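You operate a simulated robot arm through the tools that you are given. There is no shell and no other tool.

You are at the controls of a simulated robot arm. One attempt, no reset.

Task
Put things in order on the long counter. At the end: the clothes brush is on the wooden board; the pot brush (marked "POTS") stands on top of the egg box (marked "EGGS"); the cube lamp marked loft stands where the yellow tin (marked "CUMIN") stood; the laundry brush stands where the pot brush stood; the yellow tin stands where the laundry brush stood; whatever was shut is shut again. Leave all else as you found it, and nothing knocked over.

The check looks at the end state, three seconds after you hand in, the way a careful person would. Anything else that was tipped, shoved, dropped, spilled or broken makes it a failure.

Robot
A 6-joint arm with a two-finger gripper, fixed in place. Base frame: the origin is on the floor under the middle of its stand, x ahead of it, y to its left, z up; the work surface is at about z = 0.88. Lengths are in m, angles in degrees, forces in N, time in s.
With the tool pointing down near the work surface it reaches from about 0.14 to 0.68 m from the base axis. Its first joint turns from -66.0 to 66.0 degrees. Payload 2.45 kg.
The tool frame sits at the grasp point between the pads (the TCP): z along the fingers, y along the line on which they close. The tips reach 0.03 m beyond it. The gripper opens to 0.106 m; its body begins 0.079 m behind the TCP.
Orientation is told as [roll, pitch, yaw] about the base's x, y, z axes, in that order, counted from this pose: with the fingers straight down and closing along the base's y, the tool's x points along the base's -x, its y along +y and its z along -z.

Tools
- The arm moves only by the tool apply_moves. Its argument "deltas" is a list of rows, each an object (a shift or turn left out is 0, a gripper value left out holds the last) with "linear": the shift along the tool's x, y, z in m, a list of three; "rot": the turn, a rotation vector about the tool's x, y, z in degrees, a list of three; "jaw": the closure in counts, from 0 (fully open) to 255 (shut). In form: [{"linear": [x, y, z], "rot": [ax, ay, az], "jaw": jaw}, ...]. A call has 1 to 20 rows; each row is the pose to reach, as a shift and turn from the pose commanded when the call began, along the tool's axes at that moment. Each row takes 0.2 s and may step no farther than 0.05 m and 8.6 degrees from the row before; otherwise, or with a gripper value out of range, the whole call is refused. A pose out of reach is approached as far as the arm can. The call stops where the force on the tool passes 40 N (or 10 N more than at its start, if that is more) or the arm is blocked; 0.2 s more then pass. The fingers move at their own pace (about 0.153 m/s each) and stop on an object; they squeeze with about 34 N. The grip force told is the motor's: it shows also when the fingers shut on nothing. Time passes only in rows, and 0.2 s behind the last, so rows that repeat a pose let the fingers close. The reply holds the time, the measured pose of the TCP, the force on the tool along the base axes, the opening and the grip force, in the units named above and with some noise, with the torque about the TCP (base axes, N m) and any sound that the robot's microphone picked up.
- Cameras (640 x 400 px; columns grow to the right, rows downward): "scene" is fixed at [0.0672, 0.4163, 1.418]; the picture's right is [-0.70, -0.72, 0.00], its down [-0.31, 0.30, -0.90] and it looks along [0.65, -0.63, -0.43] (base axes); focal length 319 px, centre (320, 200). "wrist" rides on the gripper at [0.076, -0.002, -0.106] in the tool frame; the picture's right is [0.02, 1.00, 0.00], its down [-0.78, 0.02, -0.62] and it looks along [-0.62, 0.01, 0.78] (tool axes); focal length 247 px, centre (320, 200). There is no depth. A picture from a camera that has moved, and an enlarged one, comes with that camera's place and axes in the base frame and with its lens.
- get_image(camera): a new picture of that camera. It takes no simulated time.
- zoom(camera, box): a new picture of the part [left, top, right, bottom] of that camera's present view, enlarged. It takes no simulated time.
- finish_job(): hands the job in; it is judged then, once.

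Nothing tells you positions but the pictures and the camera data. Unless the task says otherwise, let go and move clear before handing in.

The tools are called after ">>>" by a JSON object that holds its "fn" and its "kwargs". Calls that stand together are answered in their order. apply_moves: Moves the arm, as the interface text tells. Its arguments: {"type":"object","properties":{"deltas":{"type":"array","items":{"type":"object","properties":{"linear":{"type":"array","items":{"type":"number"}},"rot":{"type":"array","items":{"type":"number"}},"jaw":{"type":"number"}}}}},"required":["deltas"]} The other tools are called the same way: get_image (camera) takes a picture; zoom (camera, box) takes an enlarged picture of a part of a camera's view; finish_job () hands the job in.

At the start:

```text
clock: 0.0
position: [0.4342, -0.0741, 1.186]
tool_rot: [0.1, 0.0, 0.0]
force: [-0.2, 0.3, -0.1]
moment: [0.01, -0.02, 0.01]
gripper_width: 0.1059
grip_force: 0.0
```

scene: 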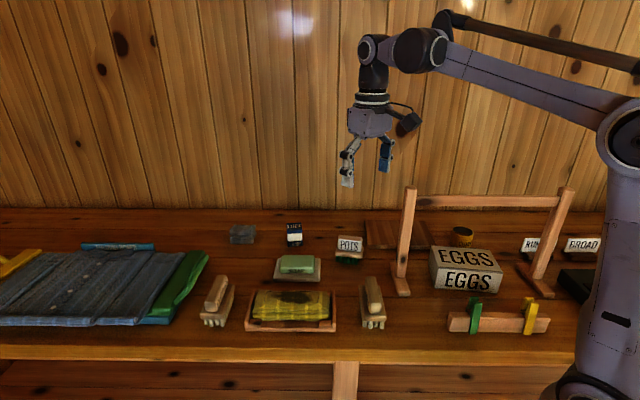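
wrist: 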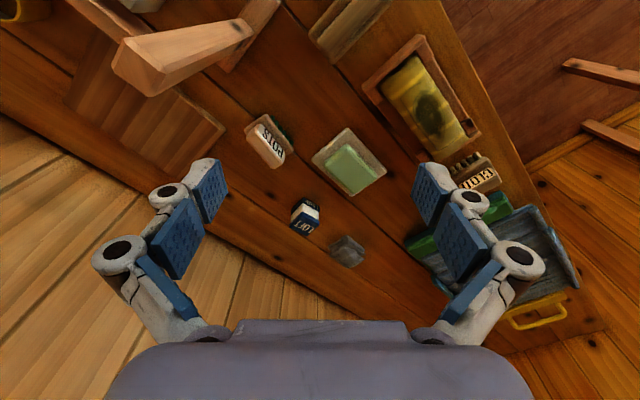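

I see a counter with several brushes, an egg box, a board behind a gate-like frame, a soap dish, and a tray with something yellow. I'll zoom in to identify each item before I move anything.

>>> {"fn": "zoom", "kwargs": {"camera": "scene", "box": [180, 200, 400, 340]}}

>>> {"fn": "zoom", "kwargs": {"camera": "scene", "box": [380, 180, 620, 340]}}

>>> {"fn": "zoom", "kwargs": {"camera": "scene", "box": [0, 220, 240, 380]}}

>>> {"fn": "zoom", "kwargs": {"camera": "wrist", "box": [220, 0, 600, 280]}}

>>> {"fn": "zoom", "kwargs": {"camera": "wrist", "box": [0, 0, 320, 200]}}

```text
2.86 times, centred on (290, 270) of scene
camera zoom: at [0.0672, 0.4163, 1.418], right [-0.7, -0.72, 0.0], down [-0.31, 0.3, -0.9], along [0.65, -0.63, -0.43], focal length 911 px, centre (406, 0)
```

zoom: 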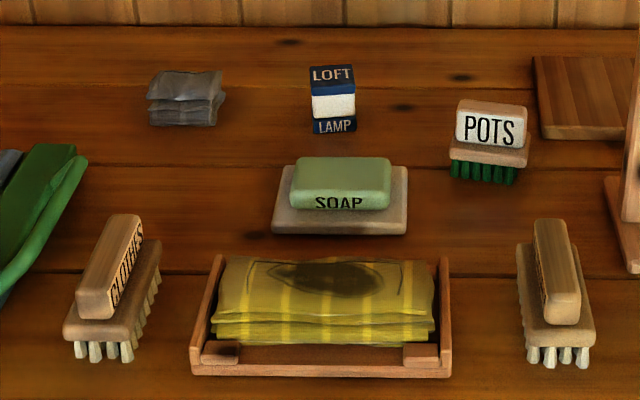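

```text
2.50 times, centred on (500, 260) of scene
camera zoom: at [0.0672, 0.4163, 1.418], right [-0.7, -0.72, 0.0], down [-0.31, 0.3, -0.9], along [0.65, -0.63, -0.43], focal length 797 px, centre (-130, 50)
```

zoom: 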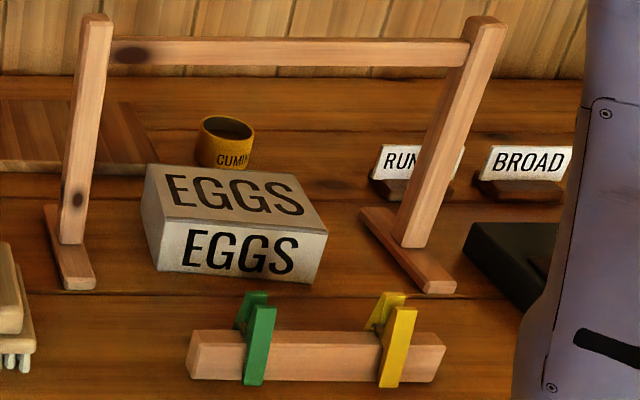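

```text
2.50 times, centred on (120, 300) of scene
camera zoom: at [0.0672, 0.4163, 1.418], right [-0.7, -0.72, 0.0], down [-0.31, 0.3, -0.9], along [0.65, -0.63, -0.43], focal length 797 px, centre (820, -50)
```

zoom: 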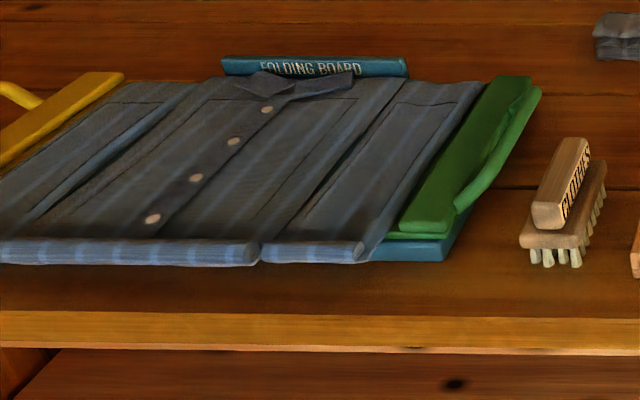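

```text
1.43 times, centred on (410, 140) of wrist
camera zoom: at [0.3572, -0.0747, 1.2932], right [-0.02, 1.0, 0.0], down [0.78, 0.02, 0.62], along [0.62, 0.01, -0.78], focal length 353 px, centre (191, 286)
```

zoom: 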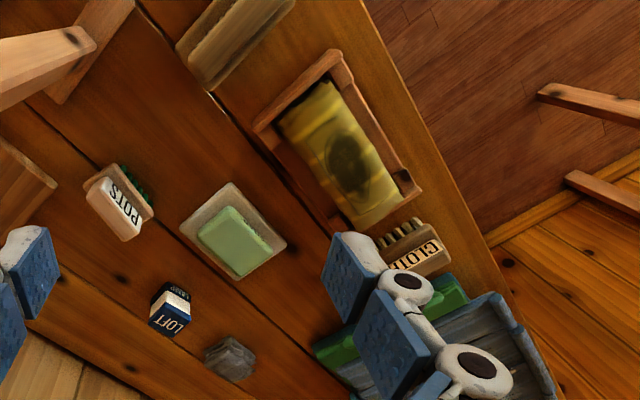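

```text
2.00 times, centred on (160, 100) of wrist
camera zoom: at [0.3572, -0.0747, 1.2932], right [-0.02, 1.0, 0.0], down [0.78, 0.02, 0.62], along [0.62, 0.01, -0.78], focal length 494 px, centre (640, 400)
```

zoom: 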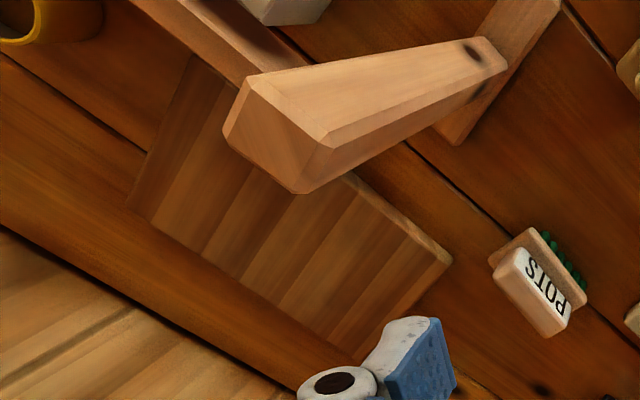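

The counter runs at about 45° to the base axes. I see the clothes brush (left of the tray), a second brush on the tray's right that is probably the laundry brush, and the POTS brush. The LOFT lamp and CUMIN tin are at the back, and the EGGS box sits under the rack's rail. I'll turn the wrist square to the counter for a better survey.

>>> {"fn": "apply_moves", "kwargs": {"deltas": [{"rot": [0, 0, 7.5]}, {"rot": [0, 0, 15]}, {"rot": [0, 0, 22.5]}, {"rot": [0, 0, 30]}, {"rot": [0, 0, 37.5]}, {"rot": [0, 0, 45]}, {"rot": [0, 0, 45]}]}}

>>> {"fn": "get_image", "kwargs": {"camera": "wrist"}}

>>> {"fn": "get_image", "kwargs": {"camera": "scene"}}

```text
clock: 1.6
position: [0.4359, -0.0723, 1.1858]
tool_rot: [0.0, 0.1, -45.0]
force: [1.1, 0.8, -0.4]
moment: [0.01, 0.01, 0.04]
gripper_width: 0.1059
grip_force: 0.0
```

```text
taken
camera wrist: at [0.3788, -0.0198, 1.2929], right [0.69, 0.72, 0.0], down [0.56, -0.54, 0.62], along [0.45, -0.43, -0.78], focal length 247 px, centre (320, 200)
```

wrist: 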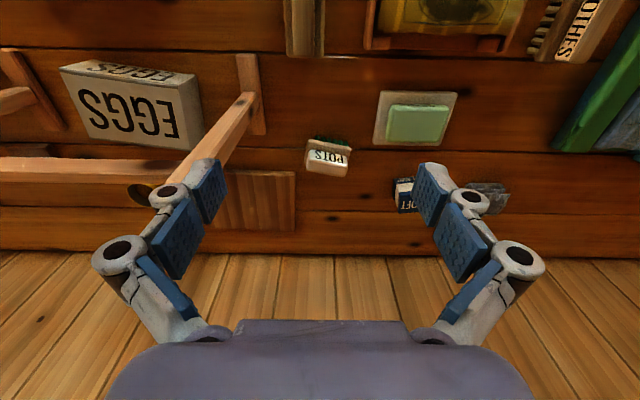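

```text
taken
```

scene: 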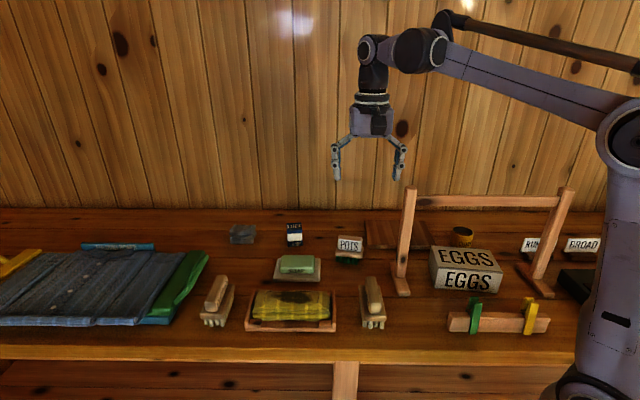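

The wrist view is now square with the counter (the picture is upside down). I'll back off toward the front edge so the wrist camera can see the front row of brushes.

>>> {"fn": "apply_moves", "kwargs": {"deltas": [{"linear": [0.04, 0, 0]}, {"linear": [0.08, 0, 0]}, {"linear": [0.12, 0, 0]}, {"linear": [0.16, 0, 0]}, {"linear": [0.16, 0, 0]}]}}

>>> {"fn": "get_image", "kwargs": {"camera": "wrist"}}

>>> {"fn": "get_image", "kwargs": {"camera": "scene"}}

```text
clock: 2.8
position: [0.3203, 0.0402, 1.1868]
tool_rot: [0.0, 0.0, -45.1]
force: [0.0, -0.4, 0.4]
moment: [-0.03, 0.02, 0.0]
gripper_width: 0.1059
grip_force: 0.1
```

```text
taken
camera wrist: at [0.2646, 0.0942, 1.2937], right [0.69, 0.72, 0.0], down [0.57, -0.54, 0.62], along [0.45, -0.43, -0.78], focal length 247 px, centre (320, 200)
```

wrist: 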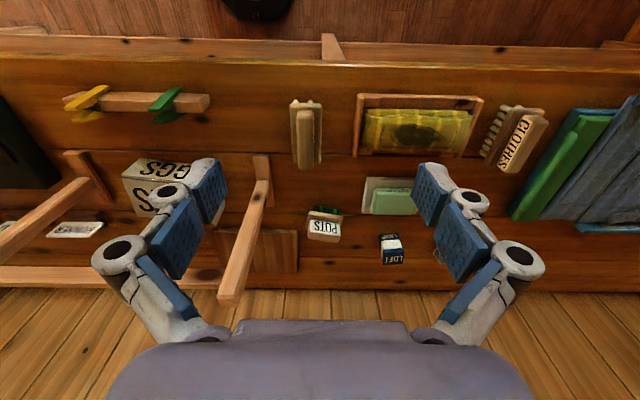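

```text
taken
```

scene: 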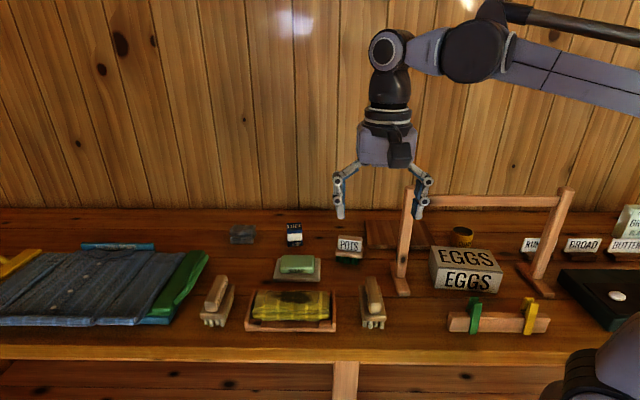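

>>> {"fn": "zoom", "kwargs": {"camera": "wrist", "box": [270, 80, 590, 280]}}

>>> {"fn": "zoom", "kwargs": {"camera": "wrist", "box": [0, 60, 320, 310]}}

>>> {"fn": "zoom", "kwargs": {"camera": "scene", "box": [500, 180, 640, 320]}}

>>> {"fn": "zoom", "kwargs": {"camera": "scene", "box": [320, 220, 420, 340]}}

```text
2.00 times, centred on (430, 180) of wrist
camera zoom: at [0.2646, 0.0942, 1.2937], right [0.69, 0.72, 0.0], down [0.57, -0.54, 0.62], along [0.45, -0.43, -0.78], focal length 494 px, centre (100, 240)
```

zoom: 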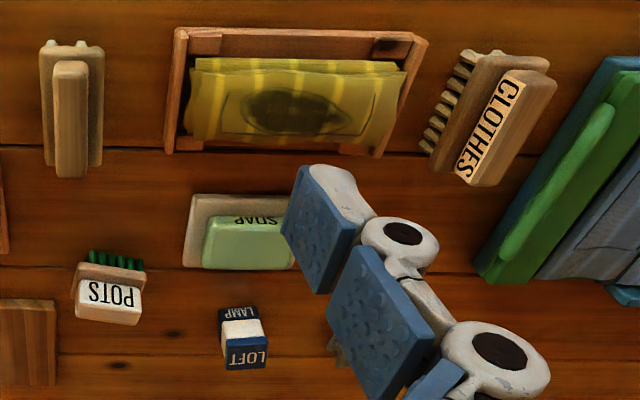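

```text
1.60 times, centred on (160, 185) of wrist
camera zoom: at [0.2646, 0.0942, 1.2937], right [0.69, 0.72, 0.0], down [0.57, -0.54, 0.62], along [0.45, -0.43, -0.78], focal length 395 px, centre (576, 224)
```

zoom: 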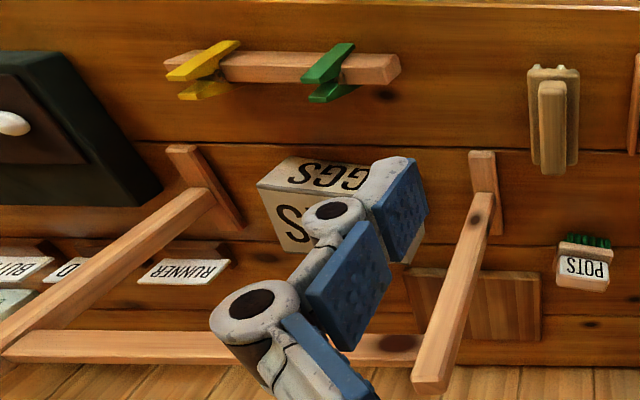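

```text
2.86 times, centred on (570, 250) of scene
camera zoom: at [0.0672, 0.4163, 1.418], right [-0.7, -0.72, 0.0], down [-0.31, 0.3, -0.9], along [0.65, -0.63, -0.43], focal length 911 px, centre (-394, 57)
```

zoom: 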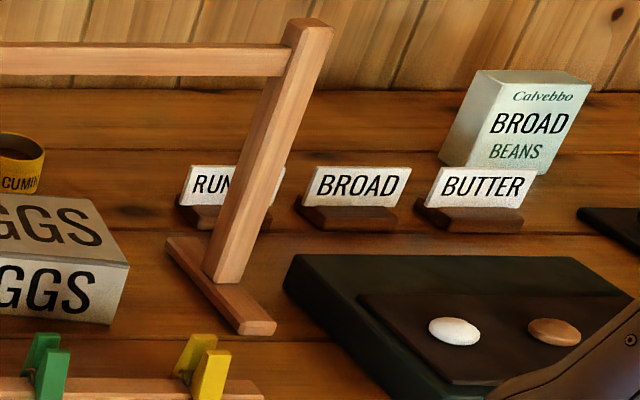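

```text
3.33 times, centred on (370, 280) of scene
camera zoom: at [0.0672, 0.4163, 1.418], right [-0.7, -0.72, 0.0], down [-0.31, 0.3, -0.9], along [0.65, -0.63, -0.43], focal length 1062 px, centre (153, -67)
```

zoom: 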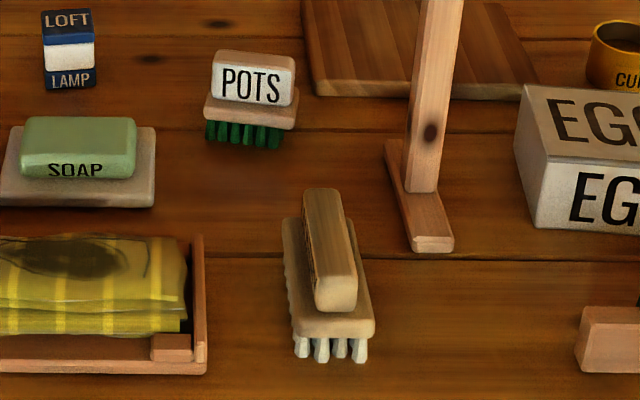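

The far brushes read CLOTHES and POTS, and the unlabelled side of the third should be LAUNDRY. The rail is at about z≈1.1, right above the egg box (top ≈0.945), so I'll hold the pot brush with a tilted gripper to get under it. First I'll go to a tilted pre-grasp near the pot brush.

>>> {"fn": "apply_moves", "kwargs": {"deltas": [{"rot": [0, 0, 6.5]}, {"rot": [0, 0, 13]}, {"rot": [0, 0, 13]}]}}

>>> {"fn": "apply_moves", "kwargs": {"deltas": [{"linear": [-0.033, 0.0137, 0.0145], "rot": [0, -7.5, 0]}, {"linear": [-0.066, 0.0274, 0.029], "rot": [0, -15, 0]}, {"linear": [-0.099, 0.041, 0.0435], "rot": [0, -22.5, 0]}, {"linear": [-0.132, 0.0547, 0.058], "rot": [0, -30, 0]}, {"linear": [-0.1655, 0.0684, 0.0725], "rot": [0, -37.5, 0]}, {"linear": [-0.1987, 0.082, 0.087], "rot": [0, -45, 0]}, {"linear": [-0.1987, 0.082, 0.087], "rot": [0, -45, 0]}]}}

>>> {"fn": "get_image", "kwargs": {"camera": "wrist"}}

>>> {"fn": "get_image", "kwargs": {"camera": "scene"}}

```text
clock: 3.6
position: [0.3209, 0.0398, 1.1865]
tool_rot: [0.0, 0.1, -58.1]
force: [0.9, -0.5, 0.5]
moment: [0.02, 0.01, 0.0]
gripper_width: 0.1058
grip_force: 0.1
```

```text
clock: 5.2
position: [0.4966, -0.0864, 1.0961]
tool_rot: [0.0, -45.2, -58.0]
force: [-0.5, 0.2, 0.5]
moment: [0.02, 0.02, -0.01]
gripper_width: 0.1059
grip_force: 0.1
```

```text
taken
camera wrist: at [0.4262, 0.0231, 1.1189], right [0.84, 0.54, -0.02], down [0.07, -0.09, 0.99], along [0.54, -0.84, -0.11], focal length 247 px, centre (320, 200)
```

wrist: 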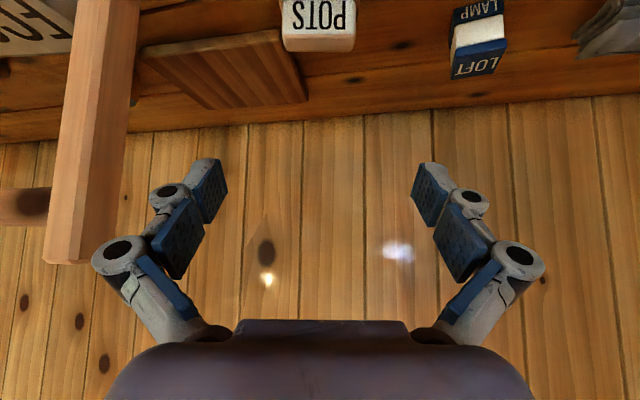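

```text
taken
```

scene: 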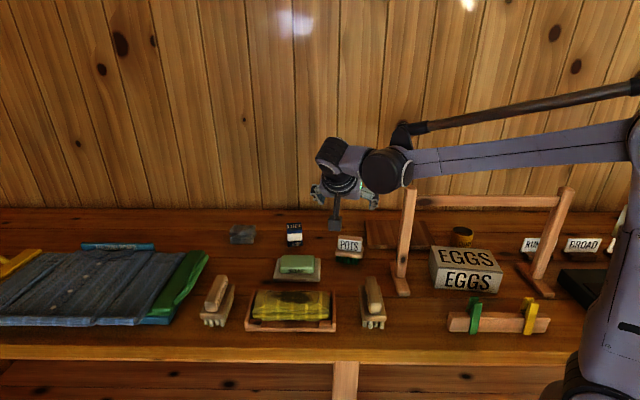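

The tilt works and the POTS face looks square to the tool, so yaw −58° suits it. I'll drop straight down to get the brush in view between the fingers.

>>> {"fn": "apply_moves", "kwargs": {"deltas": [{"linear": [0.0283, 0, 0.0283]}, {"linear": [0.0566, 0, 0.0566]}, {"linear": [0.0566, 0, 0.0566]}]}}

>>> {"fn": "get_image", "kwargs": {"camera": "wrist"}}

>>> {"fn": "zoom", "kwargs": {"camera": "scene", "box": [260, 130, 440, 290]}}

```text
clock: 6.0
position: [0.4959, -0.0848, 1.0195]
tool_rot: [0.1, -45.0, -58.0]
force: [-0.1, -0.4, -0.3]
moment: [-0.01, 0.01, -0.02]
gripper_width: 0.106
grip_force: 0.1
```

```text
taken
camera wrist: at [0.4258, 0.0242, 1.0404], right [0.84, 0.54, -0.02], down [0.07, -0.09, 0.99], along [0.54, -0.84, -0.11], focal length 247 px, centre (320, 200)
```

wrist: 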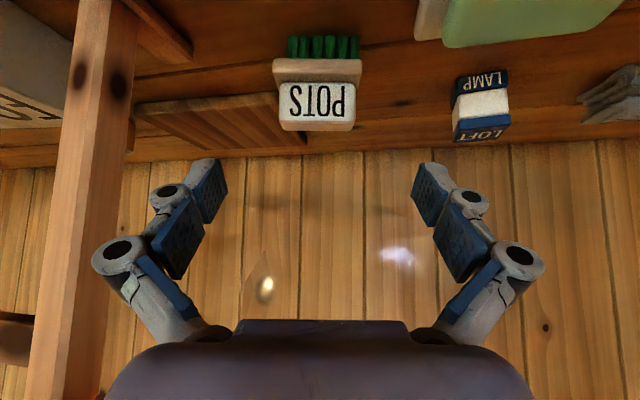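

```text
2.50 times, centred on (350, 210) of scene
camera zoom: at [0.0672, 0.4163, 1.418], right [-0.7, -0.72, 0.0], down [-0.31, 0.3, -0.9], along [0.65, -0.63, -0.43], focal length 797 px, centre (245, 175)
```

zoom: 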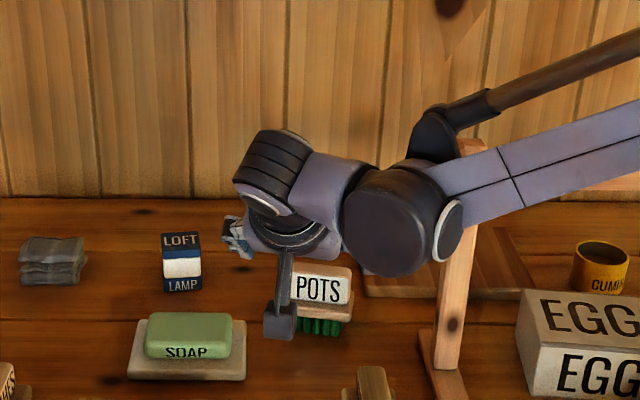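

>>> {"fn": "zoom", "kwargs": {"camera": "wrist", "box": [250, 20, 410, 140]}}

```text
3.33 times, centred on (330, 80) of wrist
camera zoom: at [0.4258, 0.0242, 1.0404], right [0.84, 0.54, -0.02], down [0.07, -0.09, 0.99], along [0.54, -0.84, -0.11], focal length 823 px, centre (287, 600)
```

zoom: 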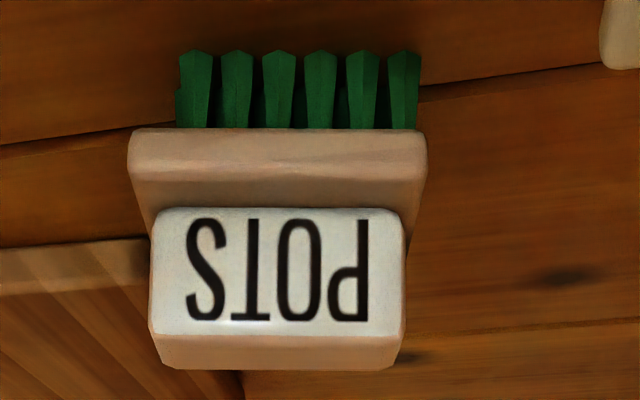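

The pot brush's handle centre is about (0.537, −0.155), with z from 0.916 to 0.950 and a length of 0.065. It's aligned with the jaws, so I'll advance along the tool axis and check before closing.

>>> {"fn": "apply_moves", "kwargs": {"deltas": [{"linear": [-0.0005, -0.0005, 0.03]}, {"linear": [-0.001, -0.001, 0.06]}, {"linear": [-0.0015, -0.0015, 0.085]}, {"linear": [-0.002, -0.0019, 0.107]}, {"linear": [-0.002, -0.0019, 0.107]}]}}

>>> {"fn": "get_image", "kwargs": {"camera": "wrist"}}

>>> {"fn": "zoom", "kwargs": {"camera": "scene", "box": [260, 130, 440, 290]}}

```text
clock: 7.2
position: [0.5355, -0.1523, 0.9457]
tool_rot: [0.0, -45.0, -58.0]
force: [-0.4, 0.1, 0.3]
moment: [0.0, 0.01, 0.07]
gripper_width: 0.106
grip_force: 0.1
```

```text
taken
camera wrist: at [0.4649, -0.0433, 0.9669], right [0.84, 0.54, -0.02], down [0.07, -0.09, 0.99], along [0.54, -0.84, -0.11], focal length 247 px, centre (320, 200)
```

wrist: 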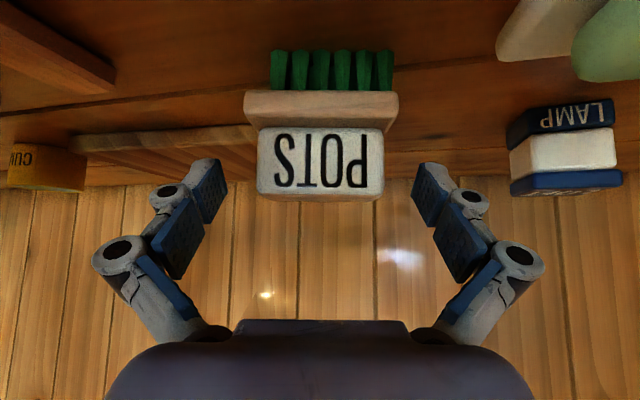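

```text
2.50 times, centred on (350, 210) of scene
camera zoom: at [0.0672, 0.4163, 1.418], right [-0.7, -0.72, 0.0], down [-0.31, 0.3, -0.9], along [0.65, -0.63, -0.43], focal length 797 px, centre (245, 175)
```

zoom: 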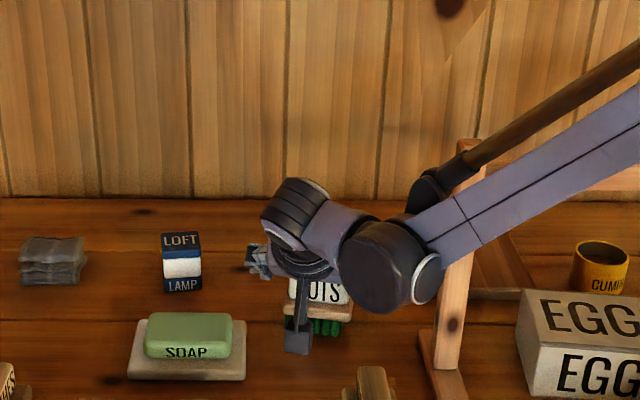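

The handle is centred between the fingers with the tips well above the plate. I'll lower 8 mm for a deeper hold and close.

>>> {"fn": "apply_moves", "kwargs": {"deltas": [{"linear": [0.0057, 0, 0.0057]}, {"linear": [0.0057, 0, 0.0057], "jaw": 120}, {"linear": [0.0057, 0, 0.0057], "jaw": 255}, {"linear": [0.0057, 0, 0.0057], "jaw": 255}, {"linear": [0.0057, 0, 0.0057], "jaw": 255}, {"linear": [0.0057, 0, 0.0057], "jaw": 255}]}}

>>> {"fn": "get_image", "kwargs": {"camera": "wrist"}}

```text
clock: 8.0
position: [0.5348, -0.1506, 0.9406]
tool_rot: [-0.2, -45.4, -57.6]
force: [-5.6, 3.9, 11.0]
moment: [0.09, -0.02, 0.04]
gripper_width: 0.0663
grip_force: 34.0
stopped in row 3: the force on the tool passed its limit at 41 N (the readings are from after the stop); the commanded pose is now the measured one
```

```text
taken
camera wrist: at [0.4644, -0.0423, 0.9607], right [0.84, 0.55, -0.02], down [0.07, -0.08, 0.99], along [0.54, -0.83, -0.11], focal length 247 px, centre (320, 200)
```

wrist: 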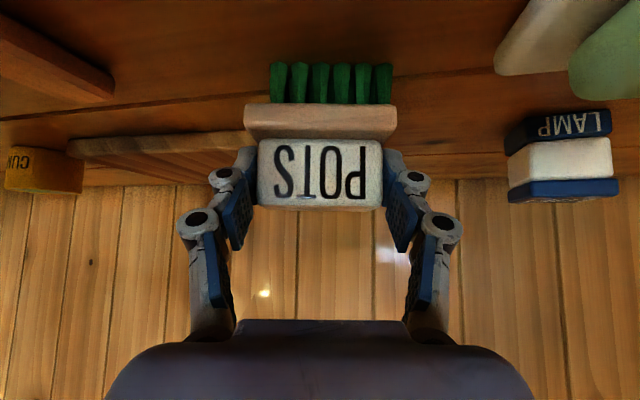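

The brush handle is gripped at 66 mm width and 34 N; the tips just touched its plate. I'll lift it straight up.

>>> {"fn": "apply_moves", "kwargs": {"deltas": [{"linear": [-0.0035, 0, -0.0035]}, {"linear": [-0.0105, 0, -0.0105]}, {"linear": [-0.028, 0, -0.028]}, {"linear": [-0.056, 0, -0.056]}, {"linear": [-0.085, 0, -0.085]}, {"linear": [-0.085, 0, -0.085]}]}}

>>> {"fn": "get_image", "kwargs": {"camera": "wrist"}}

>>> {"fn": "get_image", "kwargs": {"camera": "scene"}}

```text
clock: 9.4
position: [0.5364, -0.1499, 1.0596]
tool_rot: [-0.1, -45.3, -57.7]
force: [-0.8, -0.3, -0.4]
moment: [-0.01, -0.01, -0.03]
gripper_width: 0.0
grip_force: 28.6
```

```text
taken
camera wrist: at [0.4645, -0.042, 1.0807], right [0.84, 0.55, -0.02], down [0.07, -0.08, 0.99], along [0.54, -0.83, -0.11], focal length 247 px, centre (320, 200)
```

wrist: 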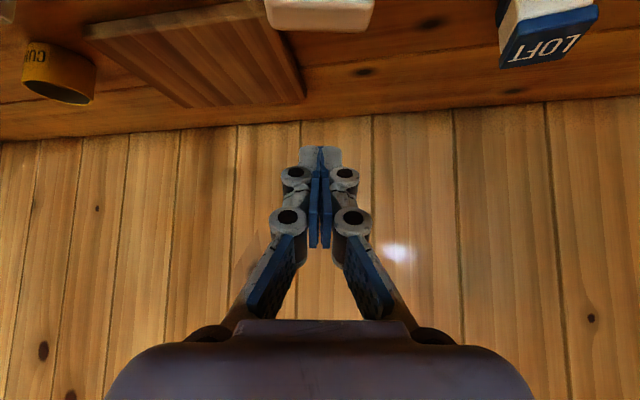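

```text
taken
```

scene: 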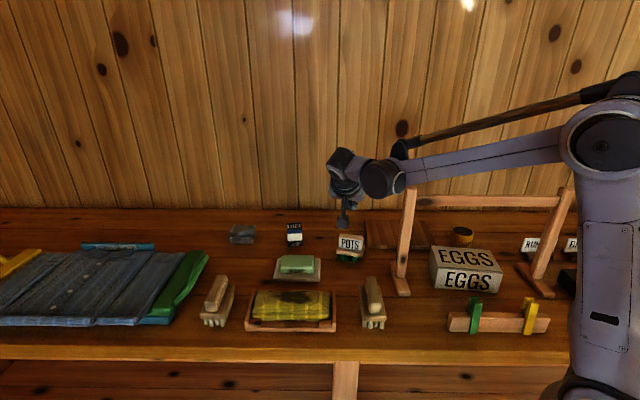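

The brush slipped out, since the jaws are now fully shut and empty. I'll open the fingers and check that the pot brush is still standing where it was.

>>> {"fn": "apply_moves", "kwargs": {"deltas": [{"jaw": 0}, {"jaw": 0}, {"jaw": 0}, {"jaw": 0}]}}

>>> {"fn": "zoom", "kwargs": {"camera": "scene", "box": [320, 220, 420, 340]}}

>>> {"fn": "zoom", "kwargs": {"camera": "wrist", "box": [200, 0, 440, 150]}}

```text
clock: 10.4
position: [0.5348, -0.1502, 1.0591]
tool_rot: [0.0, -45.4, -57.5]
force: [-0.9, 0.3, -0.1]
moment: [0.02, 0.01, 0.01]
gripper_width: 0.106
grip_force: 0.0
```

```text
3.33 times, centred on (370, 280) of scene
camera zoom: at [0.0672, 0.4163, 1.418], right [-0.7, -0.72, 0.0], down [-0.31, 0.3, -0.9], along [0.65, -0.63, -0.43], focal length 1062 px, centre (153, -67)
```

zoom: 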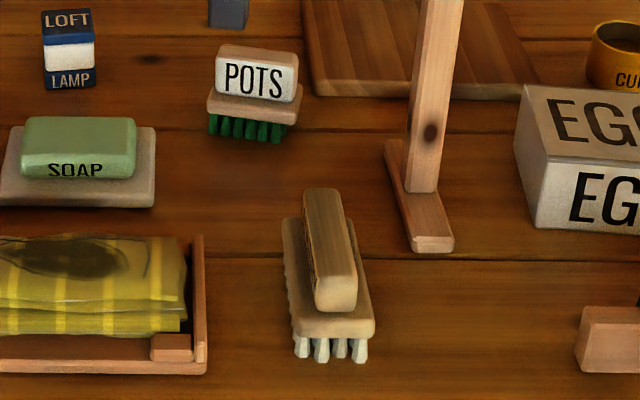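

```text
2.67 times, centred on (320, 75) of wrist
camera zoom: at [0.4646, -0.0421, 1.0803], right [0.84, 0.55, -0.02], down [0.07, -0.08, 0.99], along [0.54, -0.83, -0.11], focal length 659 px, centre (320, 533)
```

zoom: 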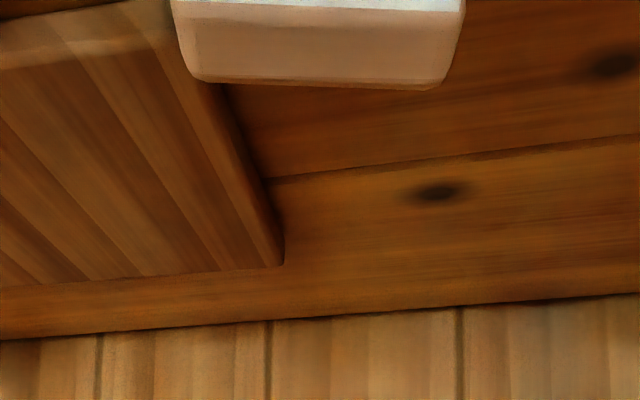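

The brush is still upright, pushed back about 4–5 mm. I'll back off to the earlier viewing pose to re-measure it, and then try again with the pads centred better on the handle.

>>> {"fn": "apply_moves", "kwargs": {"deltas": [{"linear": [0.027, 0.0005, -0.0085]}, {"linear": [0.055, 0.001, -0.017]}, {"linear": [0.0821, 0.0016, -0.0255]}, {"linear": [0.0821, 0.0016, -0.0255]}]}}

>>> {"fn": "zoom", "kwargs": {"camera": "wrist", "box": [250, 20, 410, 140]}}

```text
clock: 11.4
position: [0.4963, -0.0854, 1.0199]
tool_rot: [-0.2, -45.3, -57.7]
force: [-1.3, -0.5, 0.7]
moment: [0.01, 0.02, -0.02]
gripper_width: 0.106
grip_force: 0.0
```

```text
3.33 times, centred on (330, 80) of wrist
camera zoom: at [0.4245, 0.0236, 1.0401], right [0.84, 0.55, -0.02], down [0.07, -0.08, 0.99], along [0.54, -0.83, -0.11], focal length 823 px, centre (287, 600)
```

zoom: 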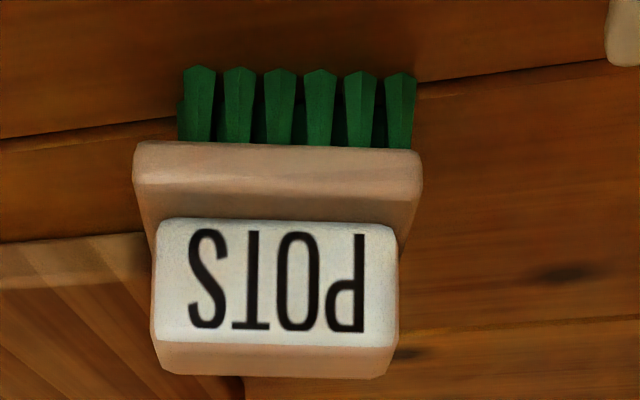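

The brush now sits about 4.5 mm further back and is turned 1–2°. I'll approach again slightly higher to stay off the plate, with the pads further over the handle.

>>> {"fn": "apply_moves", "kwargs": {"deltas": [{"linear": [-0.0003, -0.0007, 0.028], "rot": [0.46, 0, 0.46]}, {"linear": [-0.0006, -0.0014, 0.056], "rot": [0.92, 0, 0.92]}, {"linear": [-0.0009, -0.002, 0.08], "rot": [0.92, 0, 0.92]}, {"linear": [-0.001, -0.0026, 0.1019], "rot": [0.92, 0, 0.92]}, {"linear": [-0.001, -0.0026, 0.1019], "rot": [0.92, 0, 0.92]}]}}

>>> {"fn": "get_image", "kwargs": {"camera": "wrist"}}

```text
clock: 12.6
position: [0.5326, -0.1494, 0.9478]
tool_rot: [-0.1, -45.3, -58.9]
force: [-0.2, -0.4, 0.2]
moment: [0.0, 0.01, 0.02]
gripper_width: 0.106
grip_force: 0.0
```

```text
taken
camera wrist: at [0.4649, -0.0383, 0.9687], right [0.85, 0.53, -0.02], down [0.07, -0.08, 0.99], along [0.52, -0.85, -0.11], focal length 247 px, centre (320, 200)
```

wrist: 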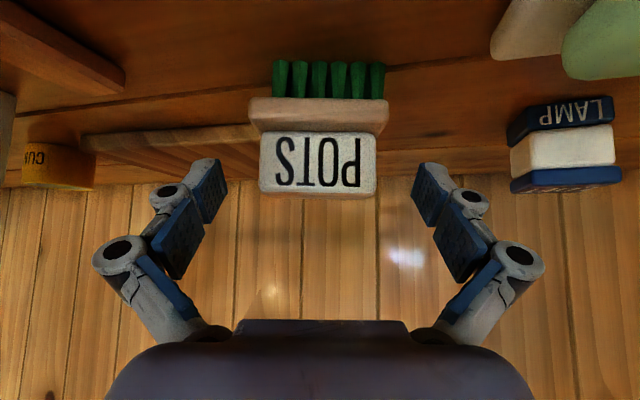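

>>> {"fn": "zoom", "kwargs": {"camera": "wrist", "box": [150, 50, 470, 250]}}

>>> {"fn": "zoom", "kwargs": {"camera": "scene", "box": [300, 180, 400, 280]}}

```text
2.00 times, centred on (310, 150) of wrist
camera zoom: at [0.4649, -0.0383, 0.9687], right [0.85, 0.53, -0.02], down [0.07, -0.08, 0.99], along [0.52, -0.85, -0.11], focal length 494 px, centre (340, 300)
```

zoom: 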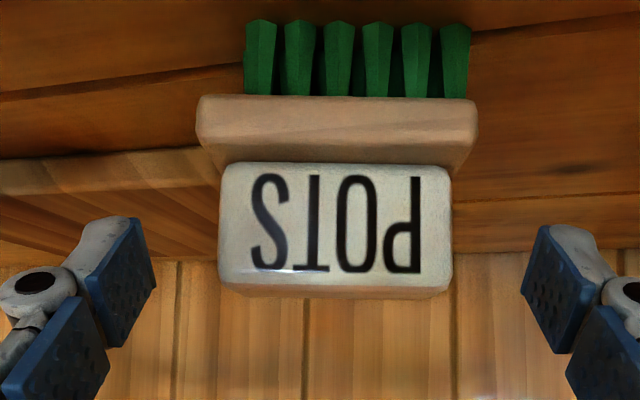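

```text
4.00 times, centred on (350, 230) of scene
camera zoom: at [0.0672, 0.4163, 1.418], right [-0.7, -0.72, 0.0], down [-0.31, 0.3, -0.9], along [0.65, -0.63, -0.43], focal length 1275 px, centre (200, 80)
```

zoom: 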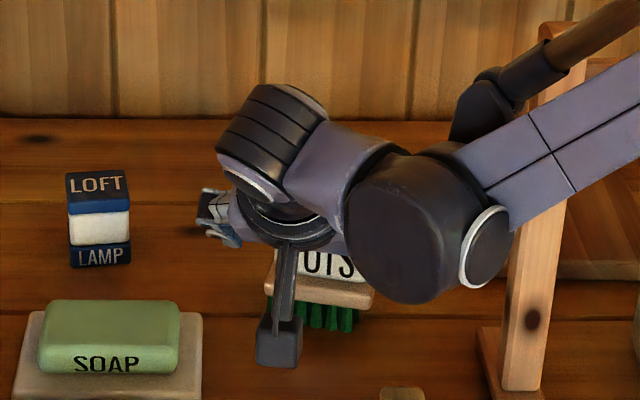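

Triangulation puts the handle width at about 0.064, so the earlier 0.0663 reading means the tips were wedged on the plate edge. At this height the pads should meet the handle itself, so I'll close slowly.

>>> {"fn": "apply_moves", "kwargs": {"deltas": [{"linear": [-0.0007, 0, -0.0007], "jaw": 60}, {"linear": [-0.0007, 0, -0.0007], "jaw": 90}, {"linear": [-0.0007, 0, -0.0007], "jaw": 120}, {"linear": [-0.0007, 0, -0.0007], "jaw": 160}, {"linear": [-0.0007, 0, -0.0007], "jaw": 255}, {"linear": [-0.0007, 0, -0.0007], "jaw": 255}]}}

>>> {"fn": "zoom", "kwargs": {"camera": "wrist", "box": [150, 50, 470, 250]}}

```text
clock: 14.0
position: [0.5338, -0.1492, 0.9486]
tool_rot: [-0.3, -45.3, -59.0]
force: [-3.4, -0.9, 5.3]
moment: [-0.19, 0.33, -0.04]
gripper_width: 0.0662
grip_force: 33.8
```

```text
2.00 times, centred on (310, 150) of wrist
camera zoom: at [0.4647, -0.0385, 0.97], right [0.85, 0.53, -0.02], down [0.07, -0.08, 0.99], along [0.52, -0.85, -0.11], focal length 494 px, centre (340, 300)
```

zoom: 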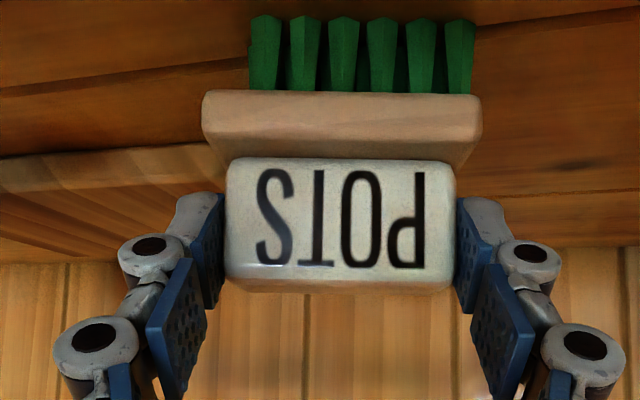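

The handle is gripped at 66 mm with no wedge force. I'll test-lift a few millimetres and look.

>>> {"fn": "apply_moves", "kwargs": {"deltas": [{"linear": [-0.001, 0, -0.001], "jaw": 255}, {"linear": [-0.002, 0, -0.002], "jaw": 255}, {"linear": [-0.0035, 0, -0.0035], "jaw": 255}, {"linear": [-0.005, 0, -0.005], "jaw": 255}]}}

>>> {"fn": "zoom", "kwargs": {"camera": "wrist", "box": [150, 50, 470, 250]}}

```text
clock: 15.0
position: [0.5328, -0.149, 0.9563]
tool_rot: [-0.1, -45.3, -59.1]
force: [0.4, -0.4, -1.1]
moment: [0.0, -0.02, -0.03]
gripper_width: 0.0662
grip_force: 33.9
```

```text
2.00 times, centred on (310, 150) of wrist
camera zoom: at [0.4648, -0.0384, 0.977], right [0.85, 0.53, -0.02], down [0.07, -0.08, 0.99], along [0.52, -0.85, -0.11], focal length 494 px, centre (340, 300)
```

zoom: 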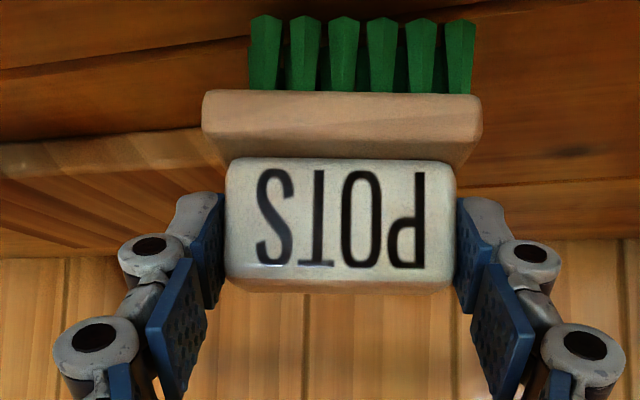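

The brush rises with the gripper (weight ≈1.1 N). I'll lift further at a gentle pace.

>>> {"fn": "apply_moves", "kwargs": {"deltas": [{"linear": [-0.008, 0, -0.008], "jaw": 255}, {"linear": [-0.02, 0, -0.02]}, {"linear": [-0.035, 0, -0.035]}, {"linear": [-0.05, 0, -0.05]}, {"linear": [-0.0663, 0, -0.0663]}, {"linear": [-0.0663, 0, -0.0663]}]}}

>>> {"fn": "get_image", "kwargs": {"camera": "wrist"}}

>>> {"fn": "get_image", "kwargs": {"camera": "scene"}}

```text
clock: 16.4
position: [0.5332, -0.1492, 1.05]
tool_rot: [-0.2, -45.3, -59.0]
force: [0.4, 0.1, -0.4]
moment: [0.02, 0.02, 0.01]
gripper_width: 0.0661
grip_force: 33.7
```

```text
taken
camera wrist: at [0.4648, -0.0383, 1.0709], right [0.85, 0.53, -0.02], down [0.07, -0.08, 0.99], along [0.52, -0.85, -0.11], focal length 247 px, centre (320, 200)
```

wrist: 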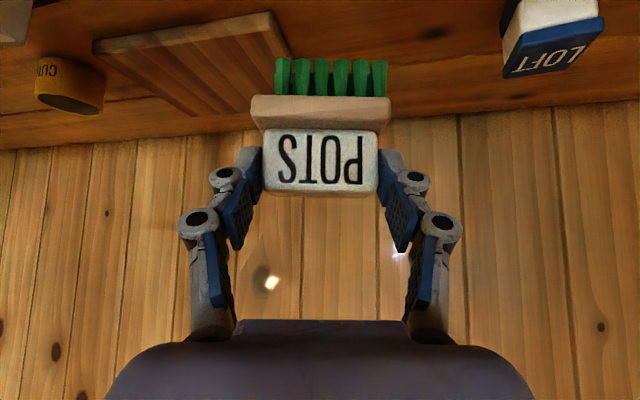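

```text
taken
```

scene: 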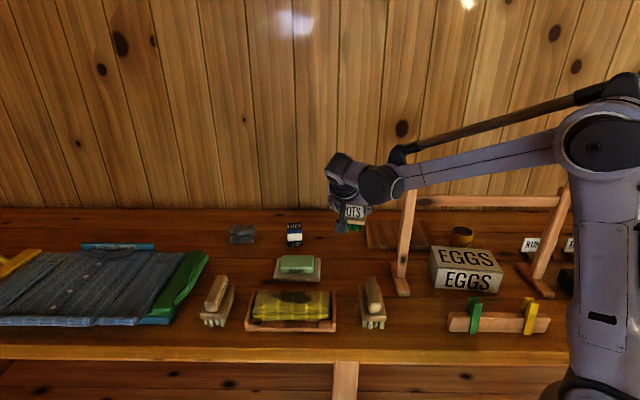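

The brush is held securely at z≈1.05. I'll back off toward the front edge, clear of the rack's left post, before turning toward the egg box.

>>> {"fn": "apply_moves", "kwargs": {"deltas": [{"linear": [0.023, -0.022, -0.0233]}, {"linear": [0.046, -0.044, -0.0465]}, {"linear": [0.069, -0.066, -0.0698]}, {"linear": [0.092, -0.088, -0.093]}, {"linear": [0.115, -0.11, -0.1163]}, {"linear": [0.115, -0.11, -0.1163]}]}}

>>> {"fn": "get_image", "kwargs": {"camera": "wrist"}}

>>> {"fn": "get_image", "kwargs": {"camera": "scene"}}

```text
clock: 17.8
position: [0.3551, -0.0634, 1.0493]
tool_rot: [-0.1, -45.4, -59.0]
force: [0.1, 0.3, -1.2]
moment: [0.0, 0.0, 0.02]
gripper_width: 0.066
grip_force: 33.9
```

```text
taken
camera wrist: at [0.2864, 0.0459, 1.0708], right [0.85, 0.53, -0.02], down [0.07, -0.08, 0.99], along [0.52, -0.85, -0.11], focal length 247 px, centre (320, 200)
```

wrist: 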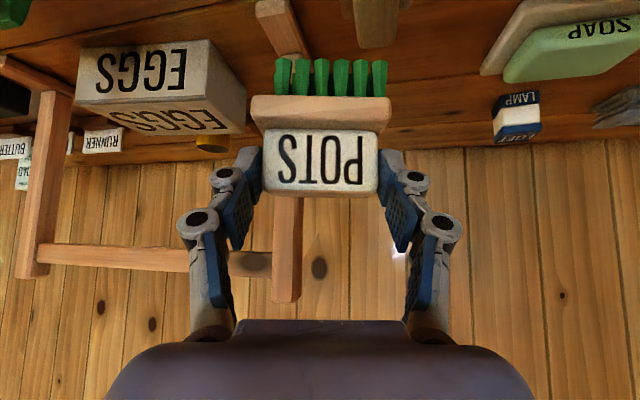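

```text
taken
```

scene: 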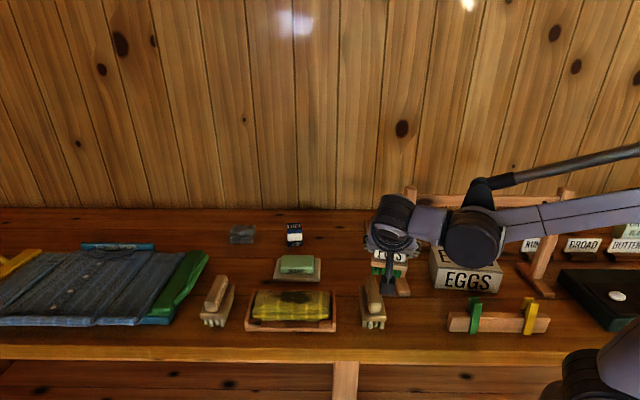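

>>> {"fn": "zoom", "kwargs": {"camera": "wrist", "box": [0, 0, 300, 290]}}

>>> {"fn": "zoom", "kwargs": {"camera": "wrist", "box": [60, 20, 280, 170]}}

```text
1.38 times, centred on (150, 145) of wrist
camera zoom: at [0.2864, 0.0459, 1.0708], right [0.85, 0.53, -0.02], down [0.07, -0.08, 0.99], along [0.52, -0.85, -0.11], focal length 341 px, centre (554, 276)
```

zoom: 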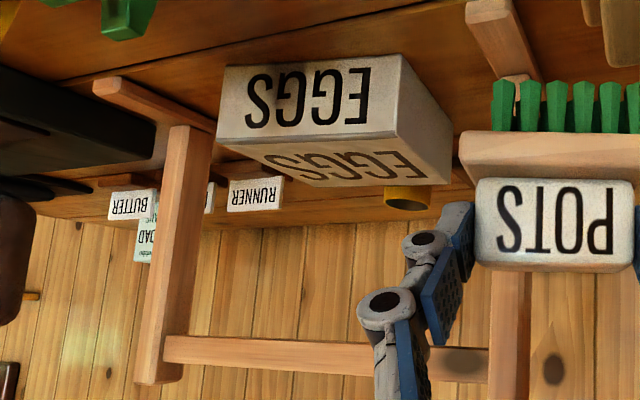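

```text
2.67 times, centred on (170, 95) of wrist
camera zoom: at [0.2864, 0.0459, 1.0708], right [0.85, 0.53, -0.02], down [0.07, -0.08, 0.99], along [0.52, -0.85, -0.11], focal length 659 px, centre (720, 480)
```

zoom: 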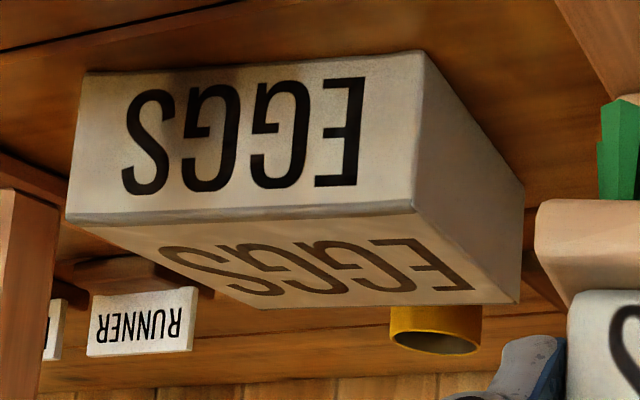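

The box top is at z≈0.9445, centred near (0.2815, −0.2965), 0.144×0.093, long axis at 37°, with a closed lid. I'll pass the post with clearance, turning to match the box.

>>> {"fn": "apply_moves", "kwargs": {"deltas": [{"linear": [-0.0057, -0.0294, 0.0057], "rot": [-1.07, 0, -1.05]}, {"linear": [-0.0113, -0.0588, 0.0115], "rot": [-2.13, 0, -2.1]}, {"linear": [-0.017, -0.0883, 0.0173], "rot": [-3.2, 0, -3.16]}, {"linear": [-0.0227, -0.1177, 0.023], "rot": [-4.27, 0, -4.21]}, {"linear": [-0.0227, -0.1177, 0.023], "rot": [-4.27, 0, -4.21]}]}}

>>> {"fn": "get_image", "kwargs": {"camera": "wrist"}}

>>> {"fn": "get_image", "kwargs": {"camera": "scene"}}

```text
clock: 19.0
position: [0.2704, -0.1541, 1.0503]
tool_rot: [-0.2, -45.4, -52.9]
force: [0.5, 0.9, -0.9]
moment: [0.01, 0.0, 0.0]
gripper_width: 0.0663
grip_force: 34.1
```

```text
taken
camera wrist: at [0.1911, -0.051, 1.0714], right [0.79, 0.61, -0.02], down [0.08, -0.08, 0.99], along [0.61, -0.79, -0.11], focal length 247 px, centre (320, 200)
```

wrist: 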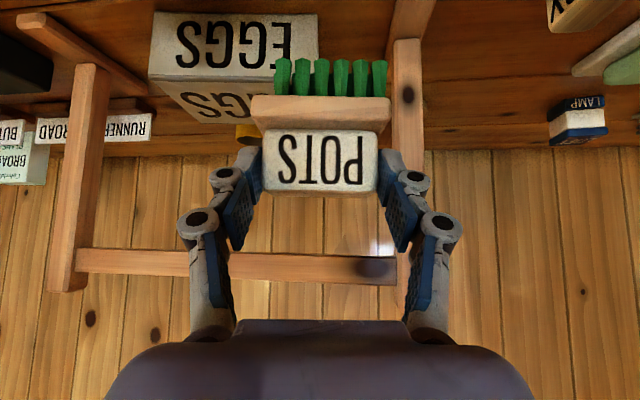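

```text
taken
```

scene: 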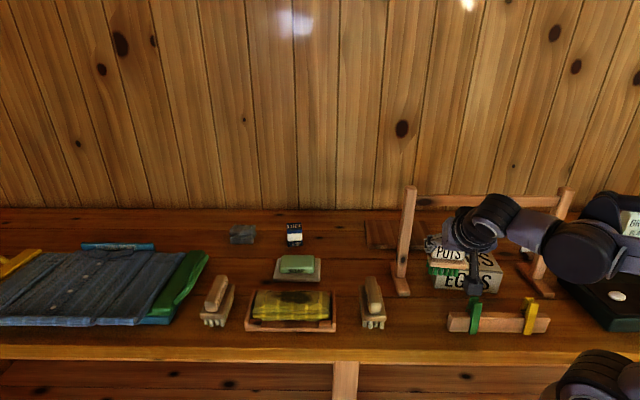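

The laundry brush's "…RY" label is now visible at the right. The pot brush is aligned with the box and the path is clear, so I'll slide in under the rail above the box.

>>> {"fn": "apply_moves", "kwargs": {"deltas": [{"linear": [-0.0165, -0.0193, 0.0168]}, {"linear": [-0.0331, -0.0385, 0.0336]}, {"linear": [-0.0497, -0.0578, 0.0504]}, {"linear": [-0.0662, -0.077, 0.0672]}, {"linear": [-0.0662, -0.077, 0.0672]}]}}

>>> {"fn": "get_image", "kwargs": {"camera": "wrist"}}

>>> {"fn": "zoom", "kwargs": {"camera": "scene", "box": [380, 150, 640, 330]}}

```text
clock: 20.2
position: [0.2654, -0.2745, 1.0496]
tool_rot: [-0.1, -45.3, -52.9]
force: [0.0, 1.2, -0.6]
moment: [0.01, 0.02, -0.02]
gripper_width: 0.066
grip_force: 34.0
```

```text
taken
camera wrist: at [0.1861, -0.1723, 1.0709], right [0.79, 0.61, -0.02], down [0.08, -0.08, 0.99], along [0.61, -0.79, -0.11], focal length 247 px, centre (320, 200)
```

wrist: 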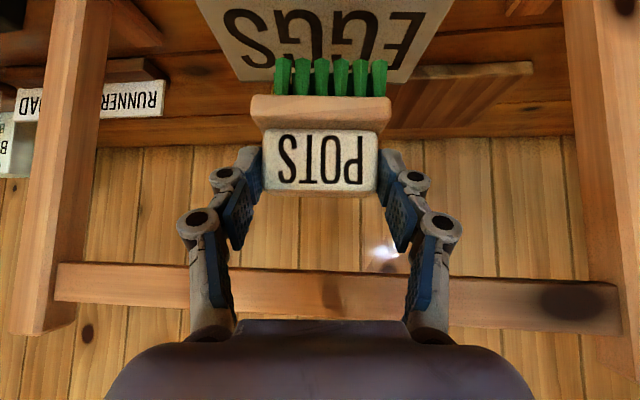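

```text
2.22 times, centred on (510, 240) of scene
camera zoom: at [0.0672, 0.4163, 1.418], right [-0.7, -0.72, 0.0], down [-0.31, 0.3, -0.9], along [0.65, -0.63, -0.43], focal length 708 px, centre (-102, 111)
```

zoom: 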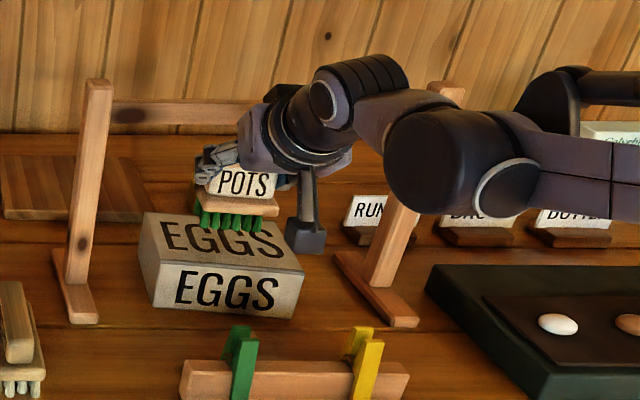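

>>> {"fn": "zoom", "kwargs": {"camera": "wrist", "box": [180, 0, 480, 120]}}

```text
2.13 times, centred on (330, 60) of wrist
camera zoom: at [0.1861, -0.1723, 1.0709], right [0.79, 0.61, -0.02], down [0.08, -0.08, 0.99], along [0.61, -0.79, -0.11], focal length 527 px, centre (299, 499)
```

zoom: 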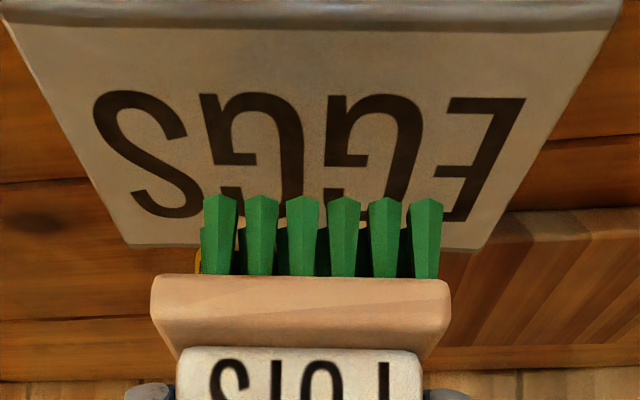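

The brush is within 3–4 mm laterally of the box centre; I'll shift 1 cm further back and lower to just above the lid.

>>> {"fn": "apply_moves", "kwargs": {"deltas": [{"linear": [-0.0035, 0.0015, 0.0036]}, {"linear": [-0.007, 0.003, 0.0071]}, {"linear": [0.0005, 0.003, 0.0145]}, {"linear": [0.008, 0.003, 0.0219]}, {"linear": [0.0155, 0.003, 0.0293]}, {"linear": [0.0155, 0.003, 0.0293]}]}}

>>> {"fn": "get_image", "kwargs": {"camera": "wrist"}}

>>> {"fn": "zoom", "kwargs": {"camera": "scene", "box": [400, 150, 560, 310]}}

```text
clock: 21.6
position: [0.2738, -0.2806, 1.0172]
tool_rot: [-0.1, -45.3, -52.9]
force: [-0.1, 0.1, -0.8]
moment: [0.02, -0.01, 0.02]
gripper_width: 0.066
grip_force: 33.8
```

```text
taken
camera wrist: at [0.1942, -0.178, 1.0391], right [0.79, 0.61, -0.02], down [0.08, -0.08, 0.99], along [0.61, -0.79, -0.11], focal length 247 px, centre (320, 200)
```

wrist: 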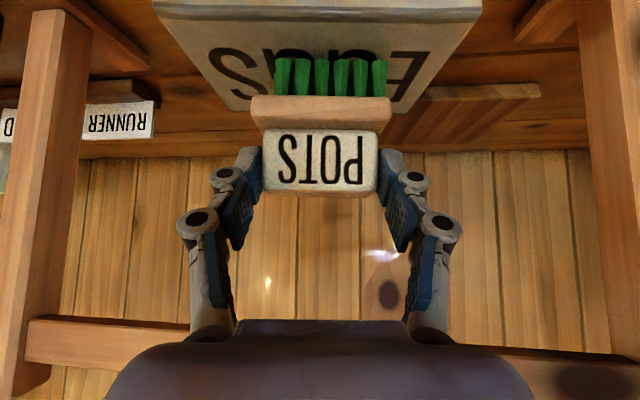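

```text
2.50 times, centred on (480, 230) of scene
camera zoom: at [0.0672, 0.4163, 1.418], right [-0.7, -0.72, 0.0], down [-0.31, 0.3, -0.9], along [0.65, -0.63, -0.43], focal length 797 px, centre (-80, 125)
```

zoom: 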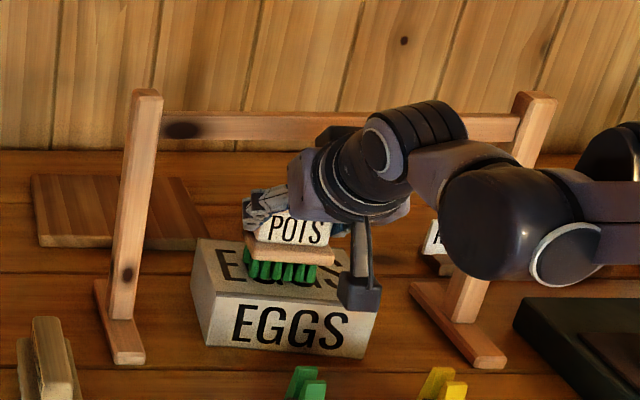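

The bristles are a few millimetres above the lid. I'll lower in small steps, watching the force.

>>> {"fn": "apply_moves", "kwargs": {"deltas": [{"linear": [0.0007, 0, 0.0007]}, {"linear": [0.0014, 0, 0.0014]}, {"linear": [0.0021, 0, 0.0021]}, {"linear": [0.0021, 0, 0.0021]}]}}

```text
clock: 22.6
position: [0.2735, -0.2806, 1.0152]
tool_rot: [-0.1, -45.3, -52.9]
force: [0.0, 0.3, -0.5]
moment: [0.0, 0.02, -0.01]
gripper_width: 0.0661
grip_force: 34.5
```

>>> {"fn": "apply_moves", "kwargs": {"deltas": [{"linear": [0.0007, 0, 0.0007]}, {"linear": [0.0014, 0, 0.0014]}, {"linear": [0.0014, 0, 0.0014]}]}}

>>> {"fn": "zoom", "kwargs": {"camera": "wrist", "box": [180, 0, 480, 200]}}

```text
clock: 23.4
position: [0.274, -0.281, 1.0144]
tool_rot: [-0.2, -45.3, -52.9]
force: [-3.8, 4.2, 11.7]
moment: [0.0, -0.02, -0.01]
gripper_width: 0.0661
grip_force: 33.8
```

```text
2.00 times, centred on (330, 100) of wrist
camera zoom: at [0.1944, -0.178, 1.0348], right [0.79, 0.61, -0.02], down [0.08, -0.07, 0.99], along [0.61, -0.79, -0.11], focal length 494 px, centre (300, 400)
```

zoom: 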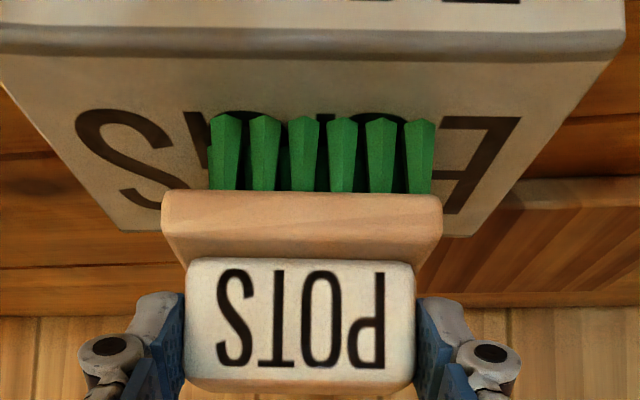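

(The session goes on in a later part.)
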